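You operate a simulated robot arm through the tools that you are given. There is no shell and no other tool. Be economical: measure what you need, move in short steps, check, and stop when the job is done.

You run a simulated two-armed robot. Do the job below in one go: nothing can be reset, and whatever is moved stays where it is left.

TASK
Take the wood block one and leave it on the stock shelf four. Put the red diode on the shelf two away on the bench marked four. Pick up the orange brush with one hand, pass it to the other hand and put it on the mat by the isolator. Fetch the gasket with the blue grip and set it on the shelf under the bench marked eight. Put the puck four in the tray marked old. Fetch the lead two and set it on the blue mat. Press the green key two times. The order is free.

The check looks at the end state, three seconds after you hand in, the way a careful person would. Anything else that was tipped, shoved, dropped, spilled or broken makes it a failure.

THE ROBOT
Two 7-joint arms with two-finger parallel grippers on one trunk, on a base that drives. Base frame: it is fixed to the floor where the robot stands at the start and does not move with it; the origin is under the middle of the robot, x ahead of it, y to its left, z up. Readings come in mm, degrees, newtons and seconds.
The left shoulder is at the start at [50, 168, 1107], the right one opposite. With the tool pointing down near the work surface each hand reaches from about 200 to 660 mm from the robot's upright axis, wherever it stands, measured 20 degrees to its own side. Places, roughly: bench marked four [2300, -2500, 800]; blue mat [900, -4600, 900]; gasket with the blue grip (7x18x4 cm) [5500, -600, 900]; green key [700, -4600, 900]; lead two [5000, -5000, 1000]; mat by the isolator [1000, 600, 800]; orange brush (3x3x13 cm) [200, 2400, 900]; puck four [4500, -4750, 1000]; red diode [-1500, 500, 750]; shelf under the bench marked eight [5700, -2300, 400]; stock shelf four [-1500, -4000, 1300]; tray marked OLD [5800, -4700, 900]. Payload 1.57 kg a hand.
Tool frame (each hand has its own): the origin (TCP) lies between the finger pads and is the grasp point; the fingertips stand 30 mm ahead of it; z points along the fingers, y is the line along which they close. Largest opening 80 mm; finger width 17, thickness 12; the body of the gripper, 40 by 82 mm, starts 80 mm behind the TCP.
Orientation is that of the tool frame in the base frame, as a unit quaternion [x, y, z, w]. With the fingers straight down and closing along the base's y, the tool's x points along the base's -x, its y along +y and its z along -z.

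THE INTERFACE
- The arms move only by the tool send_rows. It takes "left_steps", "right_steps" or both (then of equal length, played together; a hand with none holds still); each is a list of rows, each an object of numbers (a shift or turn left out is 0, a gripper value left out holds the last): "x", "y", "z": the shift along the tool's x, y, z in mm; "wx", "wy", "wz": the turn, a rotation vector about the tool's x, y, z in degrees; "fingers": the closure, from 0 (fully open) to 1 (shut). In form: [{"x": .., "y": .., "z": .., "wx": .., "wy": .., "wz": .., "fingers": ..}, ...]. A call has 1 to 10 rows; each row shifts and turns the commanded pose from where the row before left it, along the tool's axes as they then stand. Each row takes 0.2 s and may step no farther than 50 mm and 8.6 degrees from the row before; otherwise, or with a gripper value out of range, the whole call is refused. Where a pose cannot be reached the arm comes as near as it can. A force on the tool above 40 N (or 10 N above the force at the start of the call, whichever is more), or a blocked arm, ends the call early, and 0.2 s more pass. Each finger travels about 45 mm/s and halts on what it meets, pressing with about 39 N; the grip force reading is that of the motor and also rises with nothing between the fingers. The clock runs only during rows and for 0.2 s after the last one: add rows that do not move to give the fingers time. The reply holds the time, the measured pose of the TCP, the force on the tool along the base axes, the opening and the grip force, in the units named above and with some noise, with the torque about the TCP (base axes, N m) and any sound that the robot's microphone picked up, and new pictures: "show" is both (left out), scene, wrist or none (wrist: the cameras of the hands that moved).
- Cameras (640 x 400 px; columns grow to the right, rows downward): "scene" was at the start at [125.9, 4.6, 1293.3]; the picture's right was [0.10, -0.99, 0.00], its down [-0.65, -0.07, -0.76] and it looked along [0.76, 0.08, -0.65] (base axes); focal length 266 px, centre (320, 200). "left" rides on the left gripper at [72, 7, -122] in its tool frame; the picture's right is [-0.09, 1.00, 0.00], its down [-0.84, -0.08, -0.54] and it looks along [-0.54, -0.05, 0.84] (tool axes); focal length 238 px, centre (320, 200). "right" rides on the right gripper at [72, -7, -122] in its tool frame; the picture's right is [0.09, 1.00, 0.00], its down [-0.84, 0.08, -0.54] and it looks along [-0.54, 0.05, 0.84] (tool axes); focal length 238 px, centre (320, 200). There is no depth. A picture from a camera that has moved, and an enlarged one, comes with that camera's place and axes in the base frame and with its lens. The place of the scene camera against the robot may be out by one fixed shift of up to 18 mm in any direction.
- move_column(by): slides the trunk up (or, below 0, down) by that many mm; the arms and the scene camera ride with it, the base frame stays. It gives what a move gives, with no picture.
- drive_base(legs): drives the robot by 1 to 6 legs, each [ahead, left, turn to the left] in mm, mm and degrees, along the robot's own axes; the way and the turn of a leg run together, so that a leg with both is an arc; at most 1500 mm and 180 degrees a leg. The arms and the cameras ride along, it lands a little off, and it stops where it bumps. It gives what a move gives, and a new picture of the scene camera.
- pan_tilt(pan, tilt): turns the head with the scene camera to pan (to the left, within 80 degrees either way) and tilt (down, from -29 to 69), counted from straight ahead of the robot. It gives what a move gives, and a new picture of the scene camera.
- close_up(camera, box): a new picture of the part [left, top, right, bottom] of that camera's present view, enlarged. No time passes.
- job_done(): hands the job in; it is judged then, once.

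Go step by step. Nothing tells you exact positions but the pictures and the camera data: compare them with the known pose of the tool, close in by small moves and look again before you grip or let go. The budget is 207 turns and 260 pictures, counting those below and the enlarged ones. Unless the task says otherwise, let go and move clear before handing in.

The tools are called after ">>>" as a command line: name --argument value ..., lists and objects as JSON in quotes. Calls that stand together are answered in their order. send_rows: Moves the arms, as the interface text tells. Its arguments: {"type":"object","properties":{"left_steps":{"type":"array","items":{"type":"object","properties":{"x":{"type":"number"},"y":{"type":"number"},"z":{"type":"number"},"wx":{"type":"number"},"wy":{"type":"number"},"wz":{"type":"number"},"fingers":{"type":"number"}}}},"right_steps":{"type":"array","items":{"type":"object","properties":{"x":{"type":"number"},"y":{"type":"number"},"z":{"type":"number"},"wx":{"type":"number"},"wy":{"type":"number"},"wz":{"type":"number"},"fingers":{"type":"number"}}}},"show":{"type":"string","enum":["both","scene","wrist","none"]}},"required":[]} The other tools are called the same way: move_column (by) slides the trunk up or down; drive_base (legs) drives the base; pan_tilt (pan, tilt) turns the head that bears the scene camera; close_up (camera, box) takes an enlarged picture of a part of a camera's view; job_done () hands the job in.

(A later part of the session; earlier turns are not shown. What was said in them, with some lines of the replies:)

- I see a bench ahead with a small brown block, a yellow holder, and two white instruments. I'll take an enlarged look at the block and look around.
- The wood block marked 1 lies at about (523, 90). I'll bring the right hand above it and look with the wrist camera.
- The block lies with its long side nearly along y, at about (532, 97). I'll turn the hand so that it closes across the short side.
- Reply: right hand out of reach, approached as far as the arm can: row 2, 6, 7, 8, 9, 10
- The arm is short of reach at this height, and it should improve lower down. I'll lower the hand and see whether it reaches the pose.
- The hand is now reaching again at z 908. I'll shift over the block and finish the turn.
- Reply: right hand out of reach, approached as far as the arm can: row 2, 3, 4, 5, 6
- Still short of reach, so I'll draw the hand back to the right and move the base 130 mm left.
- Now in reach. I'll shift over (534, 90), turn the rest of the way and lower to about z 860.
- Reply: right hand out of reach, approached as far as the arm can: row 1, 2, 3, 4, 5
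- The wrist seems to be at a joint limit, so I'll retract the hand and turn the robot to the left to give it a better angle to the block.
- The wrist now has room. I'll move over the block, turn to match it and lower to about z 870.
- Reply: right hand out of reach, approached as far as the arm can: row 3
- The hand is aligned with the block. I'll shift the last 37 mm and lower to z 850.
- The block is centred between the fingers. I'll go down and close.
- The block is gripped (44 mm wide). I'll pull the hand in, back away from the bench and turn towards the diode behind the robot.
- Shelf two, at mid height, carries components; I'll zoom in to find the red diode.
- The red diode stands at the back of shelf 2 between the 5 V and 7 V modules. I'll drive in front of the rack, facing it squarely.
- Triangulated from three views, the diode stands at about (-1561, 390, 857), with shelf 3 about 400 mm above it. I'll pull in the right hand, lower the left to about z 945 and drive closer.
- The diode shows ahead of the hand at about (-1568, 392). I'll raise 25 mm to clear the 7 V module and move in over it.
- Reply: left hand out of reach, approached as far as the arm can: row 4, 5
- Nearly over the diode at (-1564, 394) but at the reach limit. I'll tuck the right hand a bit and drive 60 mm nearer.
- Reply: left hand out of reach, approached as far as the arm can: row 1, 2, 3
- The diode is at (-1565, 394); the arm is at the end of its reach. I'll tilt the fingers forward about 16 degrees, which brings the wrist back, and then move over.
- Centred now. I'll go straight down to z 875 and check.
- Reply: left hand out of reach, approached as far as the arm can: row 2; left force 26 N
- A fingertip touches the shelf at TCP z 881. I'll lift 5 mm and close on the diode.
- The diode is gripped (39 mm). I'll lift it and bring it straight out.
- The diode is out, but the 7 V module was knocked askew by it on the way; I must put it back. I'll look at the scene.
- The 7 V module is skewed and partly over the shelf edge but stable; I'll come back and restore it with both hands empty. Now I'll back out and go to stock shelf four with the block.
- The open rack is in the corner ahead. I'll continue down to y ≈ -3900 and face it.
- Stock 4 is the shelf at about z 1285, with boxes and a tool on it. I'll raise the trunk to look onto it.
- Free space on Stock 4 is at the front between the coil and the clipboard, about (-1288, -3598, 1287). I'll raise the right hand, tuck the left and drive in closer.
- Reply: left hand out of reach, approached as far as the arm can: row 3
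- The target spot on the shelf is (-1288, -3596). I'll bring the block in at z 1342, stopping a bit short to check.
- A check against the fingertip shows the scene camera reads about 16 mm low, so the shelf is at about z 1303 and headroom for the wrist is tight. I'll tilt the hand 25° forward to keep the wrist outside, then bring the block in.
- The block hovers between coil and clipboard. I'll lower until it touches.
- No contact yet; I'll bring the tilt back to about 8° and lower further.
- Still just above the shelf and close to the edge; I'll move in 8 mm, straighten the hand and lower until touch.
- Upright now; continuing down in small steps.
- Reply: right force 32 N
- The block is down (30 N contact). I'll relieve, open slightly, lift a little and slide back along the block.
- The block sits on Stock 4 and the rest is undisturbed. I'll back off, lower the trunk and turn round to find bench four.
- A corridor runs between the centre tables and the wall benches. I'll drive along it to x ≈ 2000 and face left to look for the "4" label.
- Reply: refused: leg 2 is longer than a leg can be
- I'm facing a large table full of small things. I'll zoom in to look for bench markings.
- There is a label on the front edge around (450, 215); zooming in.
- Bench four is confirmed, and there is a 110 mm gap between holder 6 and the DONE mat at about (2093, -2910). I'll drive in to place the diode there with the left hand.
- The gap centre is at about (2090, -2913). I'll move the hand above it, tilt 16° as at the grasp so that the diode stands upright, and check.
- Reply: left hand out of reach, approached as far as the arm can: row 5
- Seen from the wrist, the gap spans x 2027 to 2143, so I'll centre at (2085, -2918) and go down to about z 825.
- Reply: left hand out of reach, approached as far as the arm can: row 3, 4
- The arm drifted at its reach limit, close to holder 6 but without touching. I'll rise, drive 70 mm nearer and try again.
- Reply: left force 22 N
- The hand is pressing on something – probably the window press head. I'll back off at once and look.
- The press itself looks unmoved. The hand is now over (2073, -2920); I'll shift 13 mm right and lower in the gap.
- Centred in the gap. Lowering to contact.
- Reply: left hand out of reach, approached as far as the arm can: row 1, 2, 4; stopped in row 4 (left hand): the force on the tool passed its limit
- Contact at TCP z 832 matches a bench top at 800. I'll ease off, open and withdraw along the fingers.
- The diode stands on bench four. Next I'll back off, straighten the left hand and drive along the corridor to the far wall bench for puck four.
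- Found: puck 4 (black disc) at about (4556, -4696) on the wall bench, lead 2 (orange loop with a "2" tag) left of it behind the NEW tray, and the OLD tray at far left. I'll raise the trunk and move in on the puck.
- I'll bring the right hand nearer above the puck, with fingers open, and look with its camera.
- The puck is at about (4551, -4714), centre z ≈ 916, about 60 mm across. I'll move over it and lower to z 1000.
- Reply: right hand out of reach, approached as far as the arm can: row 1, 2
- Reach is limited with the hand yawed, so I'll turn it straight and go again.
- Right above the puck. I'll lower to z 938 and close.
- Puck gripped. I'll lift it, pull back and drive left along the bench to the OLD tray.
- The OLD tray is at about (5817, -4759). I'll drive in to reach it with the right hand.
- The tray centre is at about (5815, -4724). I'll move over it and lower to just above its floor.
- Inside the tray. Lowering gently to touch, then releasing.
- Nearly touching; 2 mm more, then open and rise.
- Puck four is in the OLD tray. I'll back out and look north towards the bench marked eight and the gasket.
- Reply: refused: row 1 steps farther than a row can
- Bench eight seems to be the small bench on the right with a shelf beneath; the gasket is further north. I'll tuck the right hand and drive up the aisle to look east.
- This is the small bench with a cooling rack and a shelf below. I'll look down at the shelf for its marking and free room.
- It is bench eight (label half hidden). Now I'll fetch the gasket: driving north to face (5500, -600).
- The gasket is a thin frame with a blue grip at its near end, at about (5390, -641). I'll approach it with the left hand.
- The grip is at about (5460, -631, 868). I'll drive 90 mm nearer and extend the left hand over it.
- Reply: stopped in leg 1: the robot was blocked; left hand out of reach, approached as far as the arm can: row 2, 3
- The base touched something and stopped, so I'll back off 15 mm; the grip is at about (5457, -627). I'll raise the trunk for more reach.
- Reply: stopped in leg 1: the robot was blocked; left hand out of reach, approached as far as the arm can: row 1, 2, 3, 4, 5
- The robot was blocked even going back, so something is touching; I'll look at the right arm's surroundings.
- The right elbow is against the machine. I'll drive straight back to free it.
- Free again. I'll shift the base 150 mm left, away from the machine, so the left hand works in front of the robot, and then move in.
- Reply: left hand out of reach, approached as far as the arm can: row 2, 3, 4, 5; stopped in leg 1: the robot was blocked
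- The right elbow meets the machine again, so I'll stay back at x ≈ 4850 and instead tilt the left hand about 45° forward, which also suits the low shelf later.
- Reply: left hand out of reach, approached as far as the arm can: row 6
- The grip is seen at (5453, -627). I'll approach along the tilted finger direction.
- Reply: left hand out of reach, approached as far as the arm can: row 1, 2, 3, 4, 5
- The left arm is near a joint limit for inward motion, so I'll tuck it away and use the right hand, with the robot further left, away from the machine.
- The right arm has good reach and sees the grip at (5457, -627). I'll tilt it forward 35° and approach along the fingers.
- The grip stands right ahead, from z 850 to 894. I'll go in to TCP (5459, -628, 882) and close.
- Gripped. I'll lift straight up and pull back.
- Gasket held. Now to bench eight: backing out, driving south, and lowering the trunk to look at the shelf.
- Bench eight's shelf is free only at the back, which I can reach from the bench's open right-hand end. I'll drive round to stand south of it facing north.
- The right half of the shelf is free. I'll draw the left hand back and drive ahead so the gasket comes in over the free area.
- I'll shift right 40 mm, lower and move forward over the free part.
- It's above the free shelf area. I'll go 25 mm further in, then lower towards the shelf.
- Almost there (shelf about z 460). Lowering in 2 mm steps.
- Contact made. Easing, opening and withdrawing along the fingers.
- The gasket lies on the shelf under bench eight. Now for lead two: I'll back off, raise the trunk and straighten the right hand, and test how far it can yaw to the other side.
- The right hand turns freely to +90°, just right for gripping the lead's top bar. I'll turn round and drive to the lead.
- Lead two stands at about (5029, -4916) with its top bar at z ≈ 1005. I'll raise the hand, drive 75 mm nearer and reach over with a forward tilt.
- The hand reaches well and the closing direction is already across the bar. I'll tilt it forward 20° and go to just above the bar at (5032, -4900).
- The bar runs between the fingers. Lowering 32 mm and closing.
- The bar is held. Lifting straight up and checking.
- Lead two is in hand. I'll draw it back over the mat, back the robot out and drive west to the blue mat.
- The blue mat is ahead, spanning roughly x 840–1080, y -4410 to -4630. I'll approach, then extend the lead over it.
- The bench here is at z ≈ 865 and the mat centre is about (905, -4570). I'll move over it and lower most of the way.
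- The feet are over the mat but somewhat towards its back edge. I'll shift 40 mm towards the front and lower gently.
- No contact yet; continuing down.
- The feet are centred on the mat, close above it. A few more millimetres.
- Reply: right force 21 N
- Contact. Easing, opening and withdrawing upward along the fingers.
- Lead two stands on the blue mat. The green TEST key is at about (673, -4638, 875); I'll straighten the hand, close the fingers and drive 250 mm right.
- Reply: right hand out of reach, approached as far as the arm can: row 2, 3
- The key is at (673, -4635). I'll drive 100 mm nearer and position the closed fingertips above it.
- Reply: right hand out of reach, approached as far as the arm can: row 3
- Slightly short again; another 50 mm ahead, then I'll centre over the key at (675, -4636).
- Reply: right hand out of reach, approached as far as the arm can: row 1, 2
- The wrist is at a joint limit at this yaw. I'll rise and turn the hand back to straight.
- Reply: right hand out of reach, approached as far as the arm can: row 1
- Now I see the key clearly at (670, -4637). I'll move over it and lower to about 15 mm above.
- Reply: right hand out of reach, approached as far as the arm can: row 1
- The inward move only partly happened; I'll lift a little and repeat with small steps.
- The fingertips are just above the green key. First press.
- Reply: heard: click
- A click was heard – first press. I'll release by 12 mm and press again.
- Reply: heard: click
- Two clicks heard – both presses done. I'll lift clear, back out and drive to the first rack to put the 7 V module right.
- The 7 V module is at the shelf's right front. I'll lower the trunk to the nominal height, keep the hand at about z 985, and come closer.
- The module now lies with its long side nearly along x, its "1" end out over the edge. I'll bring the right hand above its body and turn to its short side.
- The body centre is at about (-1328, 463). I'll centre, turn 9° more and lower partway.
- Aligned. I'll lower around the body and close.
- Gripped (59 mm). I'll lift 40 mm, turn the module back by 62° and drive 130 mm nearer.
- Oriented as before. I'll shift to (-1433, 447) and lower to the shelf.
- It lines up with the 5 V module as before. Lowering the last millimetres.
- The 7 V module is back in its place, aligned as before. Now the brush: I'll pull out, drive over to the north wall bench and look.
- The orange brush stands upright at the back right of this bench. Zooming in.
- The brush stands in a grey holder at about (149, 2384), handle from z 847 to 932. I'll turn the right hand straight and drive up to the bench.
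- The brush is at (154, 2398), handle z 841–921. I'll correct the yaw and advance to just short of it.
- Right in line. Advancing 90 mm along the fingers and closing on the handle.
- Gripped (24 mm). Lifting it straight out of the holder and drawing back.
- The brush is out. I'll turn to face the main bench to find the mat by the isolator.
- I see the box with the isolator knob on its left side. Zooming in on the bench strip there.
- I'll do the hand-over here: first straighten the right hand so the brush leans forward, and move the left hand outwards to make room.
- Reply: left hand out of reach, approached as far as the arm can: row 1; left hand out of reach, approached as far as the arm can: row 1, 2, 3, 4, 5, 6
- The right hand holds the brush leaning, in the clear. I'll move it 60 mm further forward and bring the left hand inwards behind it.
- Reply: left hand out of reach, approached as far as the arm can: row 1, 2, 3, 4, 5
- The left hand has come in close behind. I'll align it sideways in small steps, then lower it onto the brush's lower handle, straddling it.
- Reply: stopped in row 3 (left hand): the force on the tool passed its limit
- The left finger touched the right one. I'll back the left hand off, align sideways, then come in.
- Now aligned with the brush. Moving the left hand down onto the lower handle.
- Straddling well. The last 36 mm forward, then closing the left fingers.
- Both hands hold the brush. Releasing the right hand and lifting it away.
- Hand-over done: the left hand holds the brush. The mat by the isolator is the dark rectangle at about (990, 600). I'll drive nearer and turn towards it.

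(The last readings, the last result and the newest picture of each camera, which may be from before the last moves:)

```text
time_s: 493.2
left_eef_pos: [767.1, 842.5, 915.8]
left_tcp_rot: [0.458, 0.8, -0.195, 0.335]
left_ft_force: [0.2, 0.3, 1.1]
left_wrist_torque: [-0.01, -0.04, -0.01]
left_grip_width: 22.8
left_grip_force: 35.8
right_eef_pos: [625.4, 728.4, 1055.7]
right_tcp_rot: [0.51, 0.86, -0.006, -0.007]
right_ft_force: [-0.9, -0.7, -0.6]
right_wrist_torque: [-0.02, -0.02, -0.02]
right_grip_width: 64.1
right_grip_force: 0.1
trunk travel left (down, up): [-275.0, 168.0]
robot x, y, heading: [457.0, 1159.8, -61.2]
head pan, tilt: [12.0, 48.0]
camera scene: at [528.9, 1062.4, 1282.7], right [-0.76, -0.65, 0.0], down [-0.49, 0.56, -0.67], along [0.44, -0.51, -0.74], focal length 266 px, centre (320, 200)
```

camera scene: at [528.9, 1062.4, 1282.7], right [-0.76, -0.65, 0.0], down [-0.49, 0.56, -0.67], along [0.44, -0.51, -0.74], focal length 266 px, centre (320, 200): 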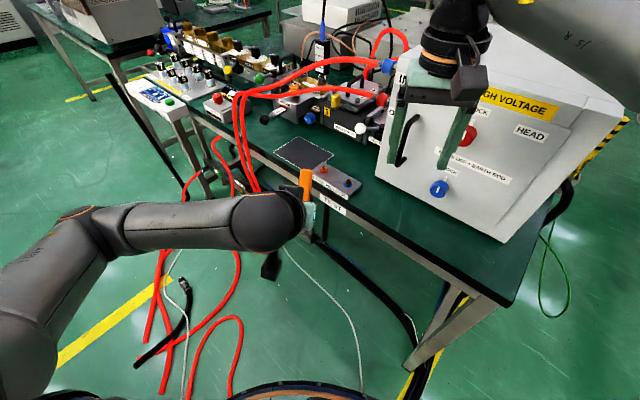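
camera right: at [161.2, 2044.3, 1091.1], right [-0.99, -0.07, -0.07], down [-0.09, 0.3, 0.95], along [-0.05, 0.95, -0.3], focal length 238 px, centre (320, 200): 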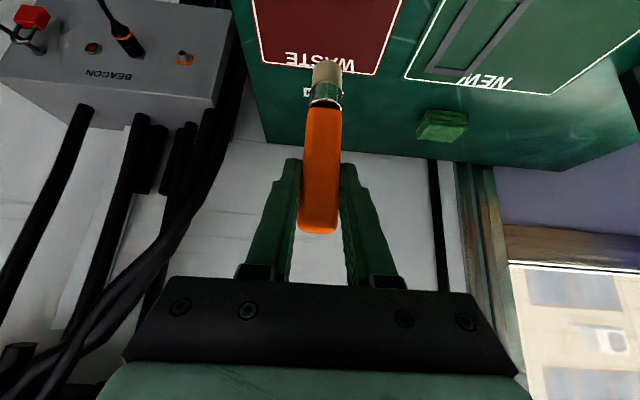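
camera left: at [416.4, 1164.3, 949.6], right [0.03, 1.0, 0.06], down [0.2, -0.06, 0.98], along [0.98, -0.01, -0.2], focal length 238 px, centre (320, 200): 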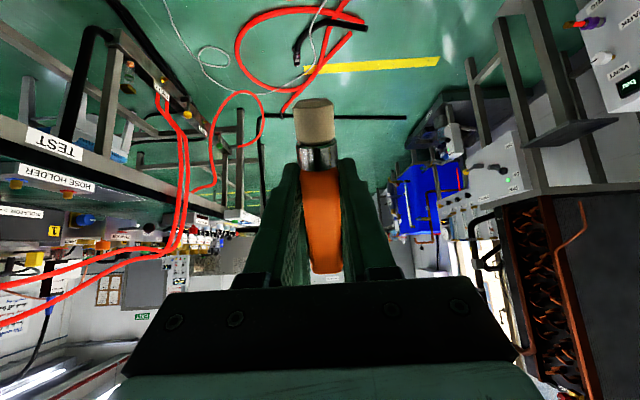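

The mat spans roughly x 930–1062, y 545–648 on the bench edge. I'll level the brush (left hand upright, raised), tuck the right hand, and drive to stand north of the mat.

>>> send_rows --left_steps '[{"x": -32, "z": -31.5}, {"x": -32, "z": -31.5}, {"wy": 7.5}, {"wy": 7.5}, {"wy": 7.5}, {"wy": 7.5}, {"wy": 7.5}, {"wy": 7.5}, {"wy": 4}]' --right_steps '[{"z": -20}, {"z": -20}, {"x": 30}, {"x": 30}, {"x": 30}, {"x": 30}, {"x": 20}, {}, {}]' --show "wrist"

>>> drive_base --legs '[[150, 180, 0], [0, 0, -18.8]]'

```text
time_s: 495.2
left_eef_pos: [768.9, 842.2, 1004.1]
left_tcp_rot: [0.497, 0.867, 0.012, -0.029]
left_ft_force: [-0.7, 0.3, -1.5]
left_wrist_torque: [0.02, 0.02, 0.01]
left_grip_width: 22.7
left_grip_force: 35.3
right_eef_pos: [556.4, 850.8, 1096.8]
right_tcp_rot: [0.509, 0.86, -0.007, -0.007]
right_ft_force: [0.7, -0.2, -0.3]
right_wrist_torque: [0.01, -0.03, 0.0]
right_grip_width: 64.4
right_grip_force: 0.0
trunk travel left (down, up): [-275.0, 168.0]
robot x, y, heading: [457.3, 1165.8, -61.0]
head pan, tilt: [12.0, 48.0]
camera right: at [520.6, 910.7, 1220.9], right [0.83, 0.56, -0.02], down [0.48, -0.69, 0.54], along [0.29, -0.45, -0.84], focal length 238 px, centre (320, 200)
camera left: at [741.6, 901.9, 1130.9], right [0.91, 0.42, -0.01], down [0.37, -0.79, 0.49], along [0.2, -0.45, -0.87], focal length 238 px, centre (320, 200)
```

right: 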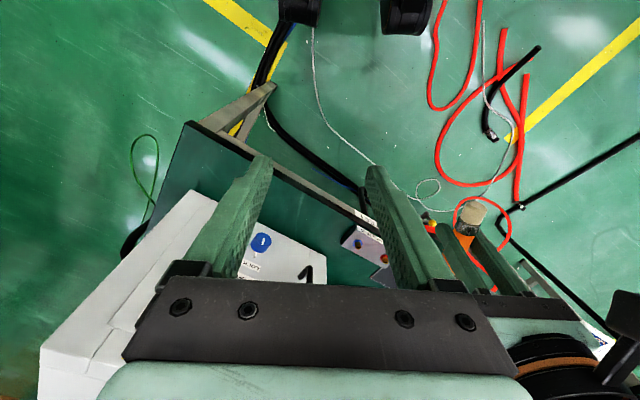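
left: 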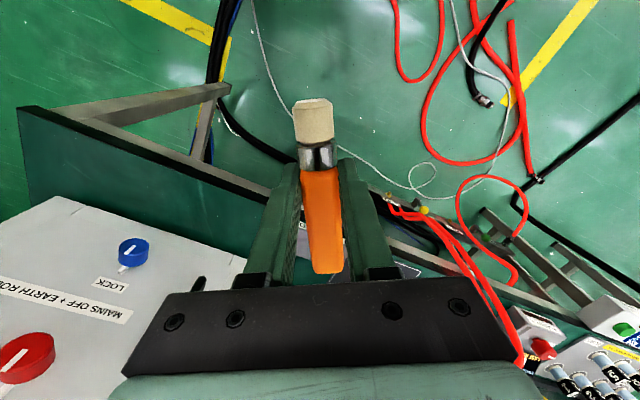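

```text
time_s: 498.0
left_eef_pos: [876.4, 714.3, 1003.6]
left_tcp_rot: [0.631, 0.775, 0.016, -0.025]
left_ft_force: [0.8, 0.2, -0.2]
left_wrist_torque: [0.03, -0.01, -0.02]
left_grip_width: 22.9
left_grip_force: 35.3
right_eef_pos: [680.2, 788.9, 1096.8]
right_tcp_rot: [0.642, 0.767, -0.006, -0.008]
right_ft_force: [0.3, -0.2, -0.4]
right_wrist_torque: [0.0, 0.03, 0.0]
right_grip_width: 63.9
right_grip_force: 0.1
trunk travel left (down, up): [-275.0, 168.0]
robot x, y, heading: [682.5, 1117.7, -80.4]
head pan, tilt: [12.0, 48.0]
camera scene: at [721.8, 998.9, 1282.7], right [-0.93, -0.38, 0.0], down [-0.28, 0.69, -0.67], along [0.25, -0.62, -0.74], focal length 266 px, centre (320, 200)
```

scene: 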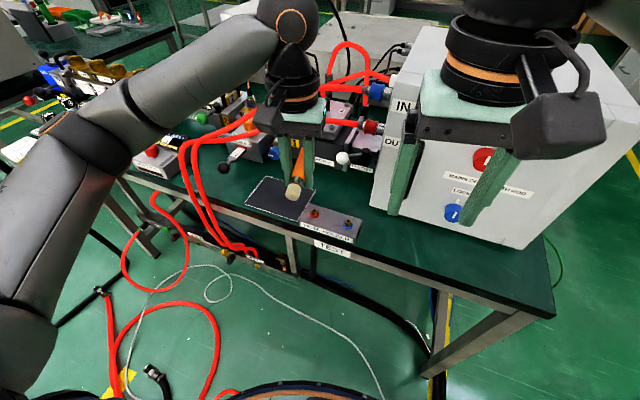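

I'll do the last approach of the base and move the brush over the mat.

>>> drive_base --legs '[[106, 43, 0]]'

>>> send_rows --left_steps '[{"x": -15, "y": 20}, {"x": -15, "y": 20}, {"y": 18}, {}]' --show "both"

```text
time_s: 499.2
left_eef_pos: [936.9, 620.6, 1004.7]
left_tcp_rot: [0.632, 0.774, 0.016, -0.025]
left_ft_force: [0.2, -0.4, -0.1]
left_wrist_torque: [0.01, -0.02, 0.01]
left_grip_width: 22.8
left_grip_force: 35.0
right_eef_pos: [739.1, 695.7, 1095.0]
right_tcp_rot: [0.642, 0.766, -0.007, -0.008]
right_ft_force: [0.5, -0.6, -0.1]
right_wrist_torque: [0.01, -0.01, 0.02]
right_grip_width: 63.8
right_grip_force: 0.2
trunk travel left (down, up): [-275.0, 168.0]
robot x, y, heading: [745.5, 1021.0, -79.5]
head pan, tilt: [12.0, 48.0]
camera scene: at [782.0, 905.5, 1282.5], right [-0.93, -0.38, 0.0], down [-0.28, 0.69, -0.67], along [0.25, -0.62, -0.74], focal length 266 px, centre (320, 200)
```

scene: 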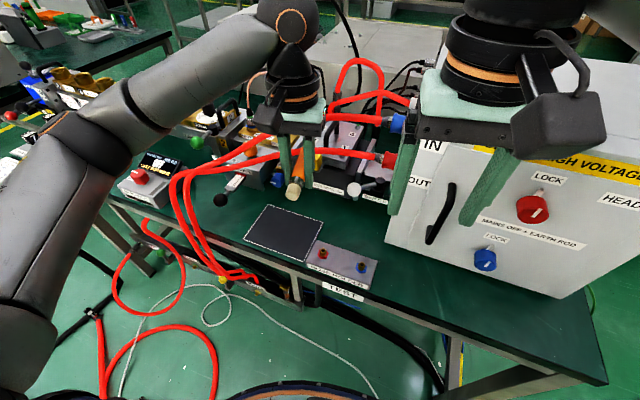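

```text
time_s: 500.2
left_eef_pos: [1000.7, 601.6, 1002.2]
left_tcp_rot: [0.631, 0.775, 0.017, -0.024]
left_ft_force: [-0.8, 0.5, -0.8]
left_wrist_torque: [0.03, 0.02, 0.02]
left_grip_width: 22.7
left_grip_force: 35.4
right_eef_pos: [738.5, 696.2, 1097.9]
right_tcp_rot: [0.643, 0.766, -0.006, -0.007]
right_ft_force: [-0.5, 1.0, 0.2]
right_wrist_torque: [-0.04, -0.04, 0.04]
right_grip_width: 64.1
right_grip_force: 0.1
trunk travel left (down, up): [-275.0, 168.0]
robot x, y, heading: [744.7, 1026.4, -79.7]
head pan, tilt: [12.0, 48.0]
camera scene: at [781.5, 906.1, 1282.7], right [-0.93, -0.38, 0.0], down [-0.28, 0.69, -0.67], along [0.25, -0.62, -0.74], focal length 266 px, centre (320, 200)
camera left: at [995.3, 666.3, 1128.8], right [0.99, 0.11, -0.01], down [0.1, -0.86, 0.49], along [0.04, -0.49, -0.87], focal length 238 px, centre (320, 200)
```

scene: 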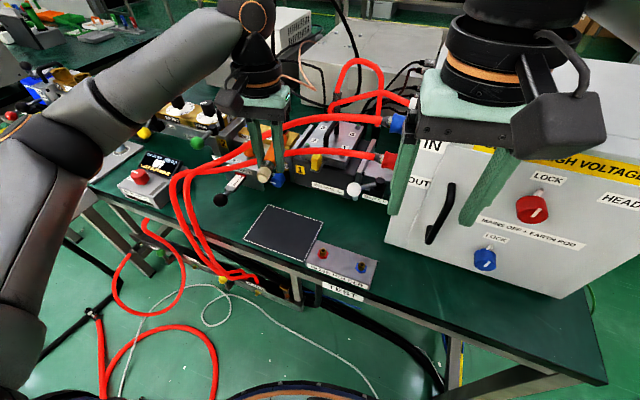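
left: 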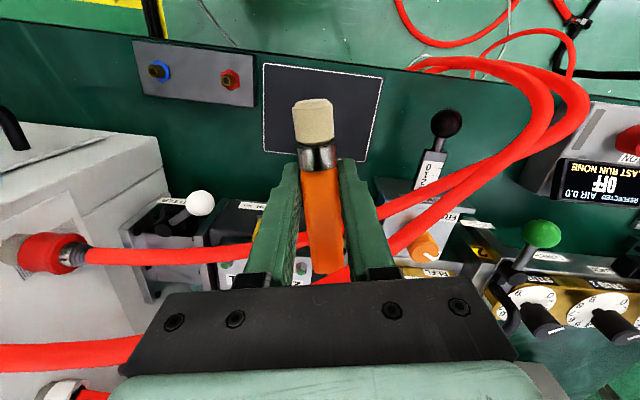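

The mat spans x 922–1078, y 553–660. I'll turn the brush 60° so that it lies along the mat's longer side.

>>> send_rows --left_steps '[{"wz": -7.5}, {"wz": -7.5}, {"wz": -7.5}, {"wz": -7.5}, {"wz": -7.5}, {"wz": -7.5}, {"wz": -7.5}, {"wz": -7.5}, {}]' --show "wrist"

```text
time_s: 502.2
left_eef_pos: [999.1, 603.4, 1001.5]
left_tcp_rot: [0.159, 0.987, 0.027, -0.012]
left_ft_force: [-0.7, -0.8, 0.3]
left_wrist_torque: [0.01, 0.04, 0.01]
left_grip_width: 22.8
left_grip_force: 35.4
right_eef_pos: [739.2, 696.6, 1097.3]
right_tcp_rot: [0.643, 0.766, -0.005, -0.008]
right_ft_force: [0.1, 0.3, -0.1]
right_wrist_torque: [0.01, -0.02, -0.03]
right_grip_width: 64.4
right_grip_force: 0.1
trunk travel left (down, up): [-275.0, 168.0]
robot x, y, heading: [741.1, 1022.8, -79.7]
head pan, tilt: [12.0, 48.0]
camera left: at [934.9, 625.5, 1127.0], right [0.4, 0.92, 0.04], down [0.78, -0.37, 0.51], along [0.48, -0.17, -0.86], focal length 238 px, centre (320, 200)
```

left: 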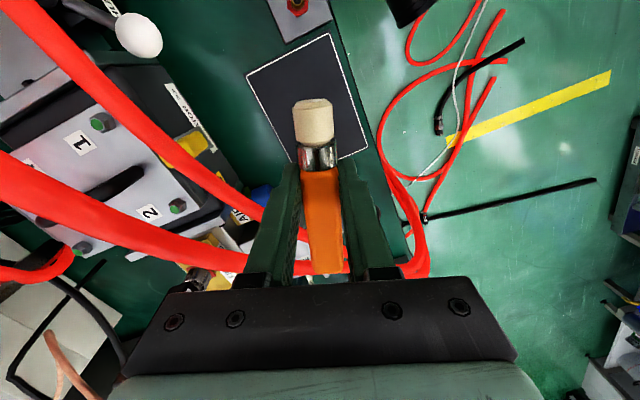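

Now the brush lies along the mat. Lowering to about z 850.

>>> send_rows --left_steps '[{"z": 37}, {"z": 37}, {"z": 37}, {"z": 37}, {}]' --show "both"

```text
time_s: 503.4
left_eef_pos: [997.9, 606.8, 851.5]
left_tcp_rot: [0.159, 0.987, 0.026, -0.013]
left_ft_force: [0.7, 0.3, -0.1]
left_wrist_torque: [0.0, 0.01, 0.02]
left_grip_width: 22.9
left_grip_force: 35.9
right_eef_pos: [739.0, 696.6, 1096.9]
right_tcp_rot: [0.643, 0.766, -0.006, -0.008]
right_ft_force: [0.5, -0.7, -0.1]
right_wrist_torque: [0.01, -0.01, 0.0]
right_grip_width: 64.0
right_grip_force: 0.0
trunk travel left (down, up): [-275.0, 168.0]
robot x, y, heading: [741.0, 1024.0, -79.8]
head pan, tilt: [12.0, 48.0]
camera scene: at [781.6, 906.2, 1282.7], right [-0.93, -0.38, 0.0], down [-0.28, 0.69, -0.67], along [0.25, -0.62, -0.74], focal length 266 px, centre (320, 200)
camera left: at [934.0, 628.6, 977.1], right [0.4, 0.91, 0.04], down [0.78, -0.37, 0.51], along [0.48, -0.17, -0.86], focal length 238 px, centre (320, 200)
```

scene: 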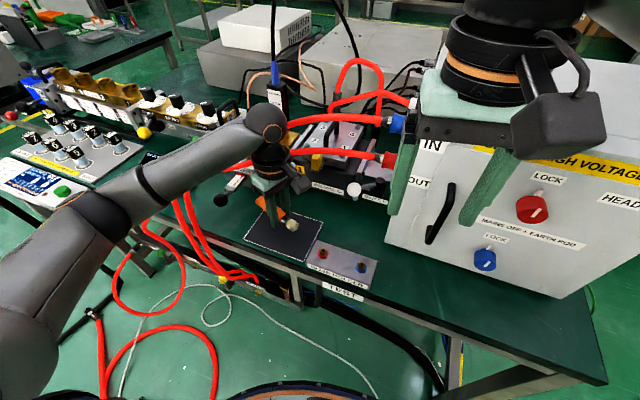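
left: 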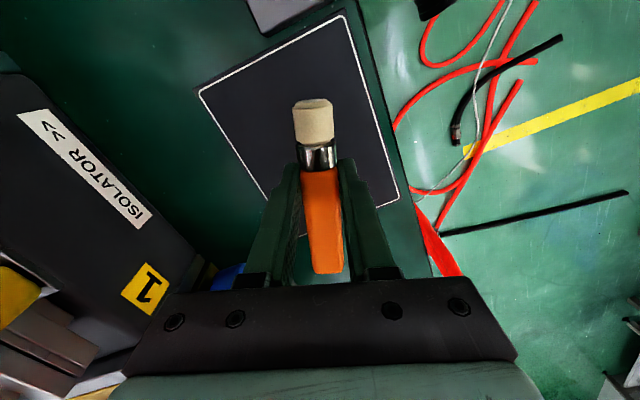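

"ISOLATOR" label seen beside the mat; the brush is over the mat. Lowering to contact.

>>> send_rows --left_steps '[{"z": 8}, {"z": 6}, {"z": 4}, {"z": 3}, {"z": 3}, {}]' --show "none"

```text
time_s: 504.8
left_eef_pos: [997.3, 610.5, 831.0]
left_tcp_rot: [0.159, 0.987, 0.027, -0.013]
left_ft_force: [-0.1, 0.1, -1.1]
left_wrist_torque: [-0.04, -0.02, -0.01]
left_grip_width: 22.9
left_grip_force: 35.3
right_eef_pos: [738.7, 695.4, 1097.3]
right_tcp_rot: [0.643, 0.766, -0.006, -0.009]
right_ft_force: [-0.1, 0.0, -0.7]
right_wrist_torque: [-0.03, -0.02, 0.0]
right_grip_width: 64.2
right_grip_force: 0.0
trunk travel left (down, up): [-275.0, 168.0]
robot x, y, heading: [743.3, 1022.2, -79.6]
head pan, tilt: [12.0, 48.0]
```

>>> send_rows --left_steps '[{"z": 3}, {"z": 3}, {"z": 3}, {"z": 3}, {}]' --show "wrist"

```text
time_s: 506.0
left_eef_pos: [995.7, 612.8, 818.9]
left_tcp_rot: [0.159, 0.987, 0.026, -0.014]
left_ft_force: [-0.6, 0.8, -0.5]
left_wrist_torque: [0.01, 0.04, 0.02]
left_grip_width: 22.7
left_grip_force: 35.4
right_eef_pos: [739.4, 695.6, 1097.4]
right_tcp_rot: [0.642, 0.766, -0.006, -0.008]
right_ft_force: [-0.5, 0.4, -0.3]
right_wrist_torque: [0.0, -0.01, -0.06]
right_grip_width: 64.3
right_grip_force: 0.0
trunk travel left (down, up): [-275.0, 168.0]
robot x, y, heading: [741.8, 1020.9, -79.7]
head pan, tilt: [12.0, 48.0]
camera left: at [931.2, 635.4, 944.1], right [0.4, 0.91, 0.04], down [0.78, -0.37, 0.51], along [0.48, -0.17, -0.86], focal length 238 px, centre (320, 200)
```

left: 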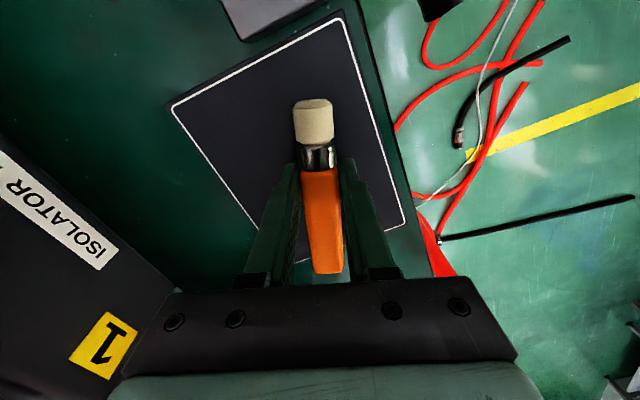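

>>> send_rows --left_steps '[{"z": 3, "y": -4}, {"z": 3}, {"z": 2}, {"z": 2}, {}]' --show "none"

```text
time_s: 507.2
left_eef_pos: [993.2, 609.2, 813.3]
left_tcp_rot: [0.159, 0.987, 0.021, -0.013]
left_ft_force: [0.0, -1.1, 35.6]
left_wrist_torque: [-0.71, 0.01, -0.13]
left_grip_width: 22.6
left_grip_force: 35.0
right_eef_pos: [737.9, 697.8, 1098.2]
right_tcp_rot: [0.643, 0.766, -0.006, -0.006]
right_ft_force: [-0.4, -0.6, 0.1]
right_wrist_torque: [-0.01, 0.02, 0.0]
right_grip_width: 63.8
right_grip_force: 0.2
trunk travel left (down, up): [-275.0, 168.0]
robot x, y, heading: [739.7, 1023.0, -79.7]
head pan, tilt: [12.0, 48.0]
```

Contact. Easing, opening and lifting away.

>>> send_rows --left_steps '[{"z": -2}, {"fingers": 0.55}, {"fingers": 0.4}, {"fingers": 0.3}, {}, {"z": -25}, {"z": -40}, {"z": -45}, {}]' --show "wrist"

```text
time_s: 508.3
left_eef_pos: [995.7, 613.8, 814.7]
left_tcp_rot: [0.16, 0.987, 0.029, -0.012]
left_ft_force: [1.6, 20.5, 21.6]
left_wrist_torque: [0.03, 0.01, -0.02]
left_grip_width: 37.1
left_grip_force: 0.1
right_eef_pos: [739.8, 700.5, 1097.5]
right_tcp_rot: [0.642, 0.767, -0.007, -0.007]
right_ft_force: [-0.8, 0.1, 0.5]
right_wrist_torque: [0.0, 0.02, -0.02]
right_grip_width: 64.2
right_grip_force: 0.1
trunk travel left (down, up): [-275.0, 168.0]
robot x, y, heading: [743.0, 1025.9, -79.4]
head pan, tilt: [12.0, 48.0]
stopped in row 5 (left hand): the force on the tool passed its limit (the readings are from after the stop); the commanded pose is now the measured one
camera left: at [930.7, 635.7, 939.3], right [0.4, 0.91, 0.05], down [0.78, -0.37, 0.51], along [0.49, -0.17, -0.86], focal length 238 px, centre (320, 200)
```

left: 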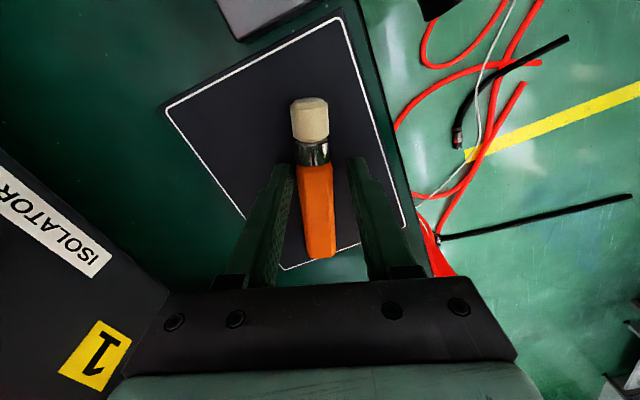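

The brush lies free on the mat. Lifting the hand straight up.

>>> send_rows --left_steps '[{"z": -6}, {"z": -25}, {"z": -45}, {"z": -45}, {"z": -45}]' --show "wrist"

```text
time_s: 509.5
left_eef_pos: [998.7, 601.9, 978.5]
left_tcp_rot: [0.158, 0.987, 0.029, -0.012]
left_ft_force: [-0.1, 0.4, 0.2]
left_wrist_torque: [0.03, -0.01, 0.0]
left_grip_width: 56.1
left_grip_force: 0.1
right_eef_pos: [739.3, 697.3, 1096.6]
right_tcp_rot: [0.642, 0.767, -0.006, -0.008]
right_ft_force: [0.1, 0.9, 0.2]
right_wrist_torque: [0.0, 0.04, -0.03]
right_grip_width: 64.0
right_grip_force: 0.1
trunk travel left (down, up): [-275.0, 168.0]
robot x, y, heading: [744.3, 1025.8, -79.7]
head pan, tilt: [12.0, 48.0]
camera left: at [935.4, 623.4, 1103.0], right [0.4, 0.92, 0.05], down [0.78, -0.37, 0.51], along [0.49, -0.16, -0.86], focal length 238 px, centre (320, 200)
```

left: 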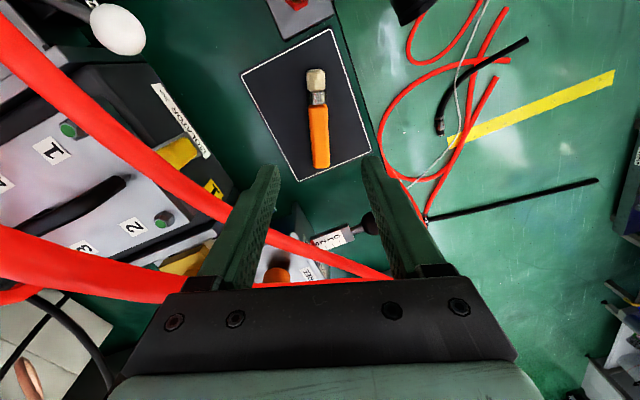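

The brush lies wholly on the mat. I'll back the robot clear and take one last look.

>>> drive_base --legs '[[-250, 0, 0]]'

>>> close_up --camera "scene" --box '[200, 60, 440, 210]'

```text
time_s: 511.3
left_eef_pos: [955.4, 850.5, 978.0]
left_tcp_rot: [0.158, 0.987, 0.028, -0.012]
left_ft_force: [-0.1, -0.5, 0.1]
left_wrist_torque: [-0.02, 0.04, -0.03]
left_grip_width: 56.0
left_grip_force: 0.1
right_eef_pos: [694.5, 945.1, 1095.8]
right_tcp_rot: [0.642, 0.767, -0.006, -0.008]
right_ft_force: [-0.9, -0.4, -0.2]
right_wrist_torque: [0.02, -0.03, -0.01]
right_grip_width: 63.9
right_grip_force: 0.1
trunk travel left (down, up): [-275.0, 168.0]
robot x, y, heading: [697.5, 1271.3, -79.7]
head pan, tilt: [12.0, 48.0]
camera scene: at [736.7, 1154.9, 1282.7], right [-0.92, -0.38, 0.0], down [-0.28, 0.69, -0.67], along [0.26, -0.62, -0.74], focal length 266 px, centre (320, 200)
```

scene: 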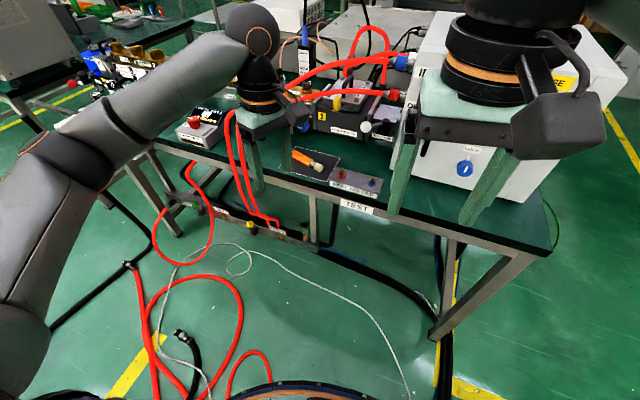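

```text
2.67 times, centred on (320, 135) of scene
camera zoom: at [736.7, 1154.9, 1282.7], right [-0.92, -0.38, 0.0], down [-0.28, 0.69, -0.67], along [0.26, -0.62, -0.74], focal length 708 px, centre (320, 373)
```

zoom: 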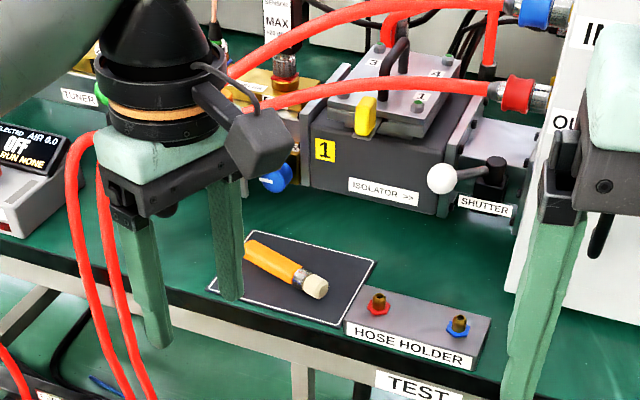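

The brush lies on the mat by the isolator and both hands are empty and clear. Every item in the task is in place, so I'm handing in.

>>> job_done

```text
The job is handed in.
```

I finished all seven items and handed the job in. One thing went wrong on the way: I knocked the 7 V module askew on shelf two and set it back as close to its original place as the pictures let me judge.

- **Wood block one:** on stock shelf four, between the coil and the clipboard.
- **Red diode:** standing on the bench marked four. My hand pressed briefly against the window press there. Comparing pictures from before and after, it did not move.
- **Orange brush:** picked up with the right hand, passed to the left, and laid on the mat by the isolator.
- **Gasket with the blue grip:** on the shelf under the bench marked eight. While I was fetching it the robot was blocked twice, probably by its right elbow against the machine next to that bench. I saw no change there.
- **Puck four:** in the tray marked OLD.
- **Lead two:** standing on the blue mat.
- **Green key:** pressed twice, with a click heard each time.
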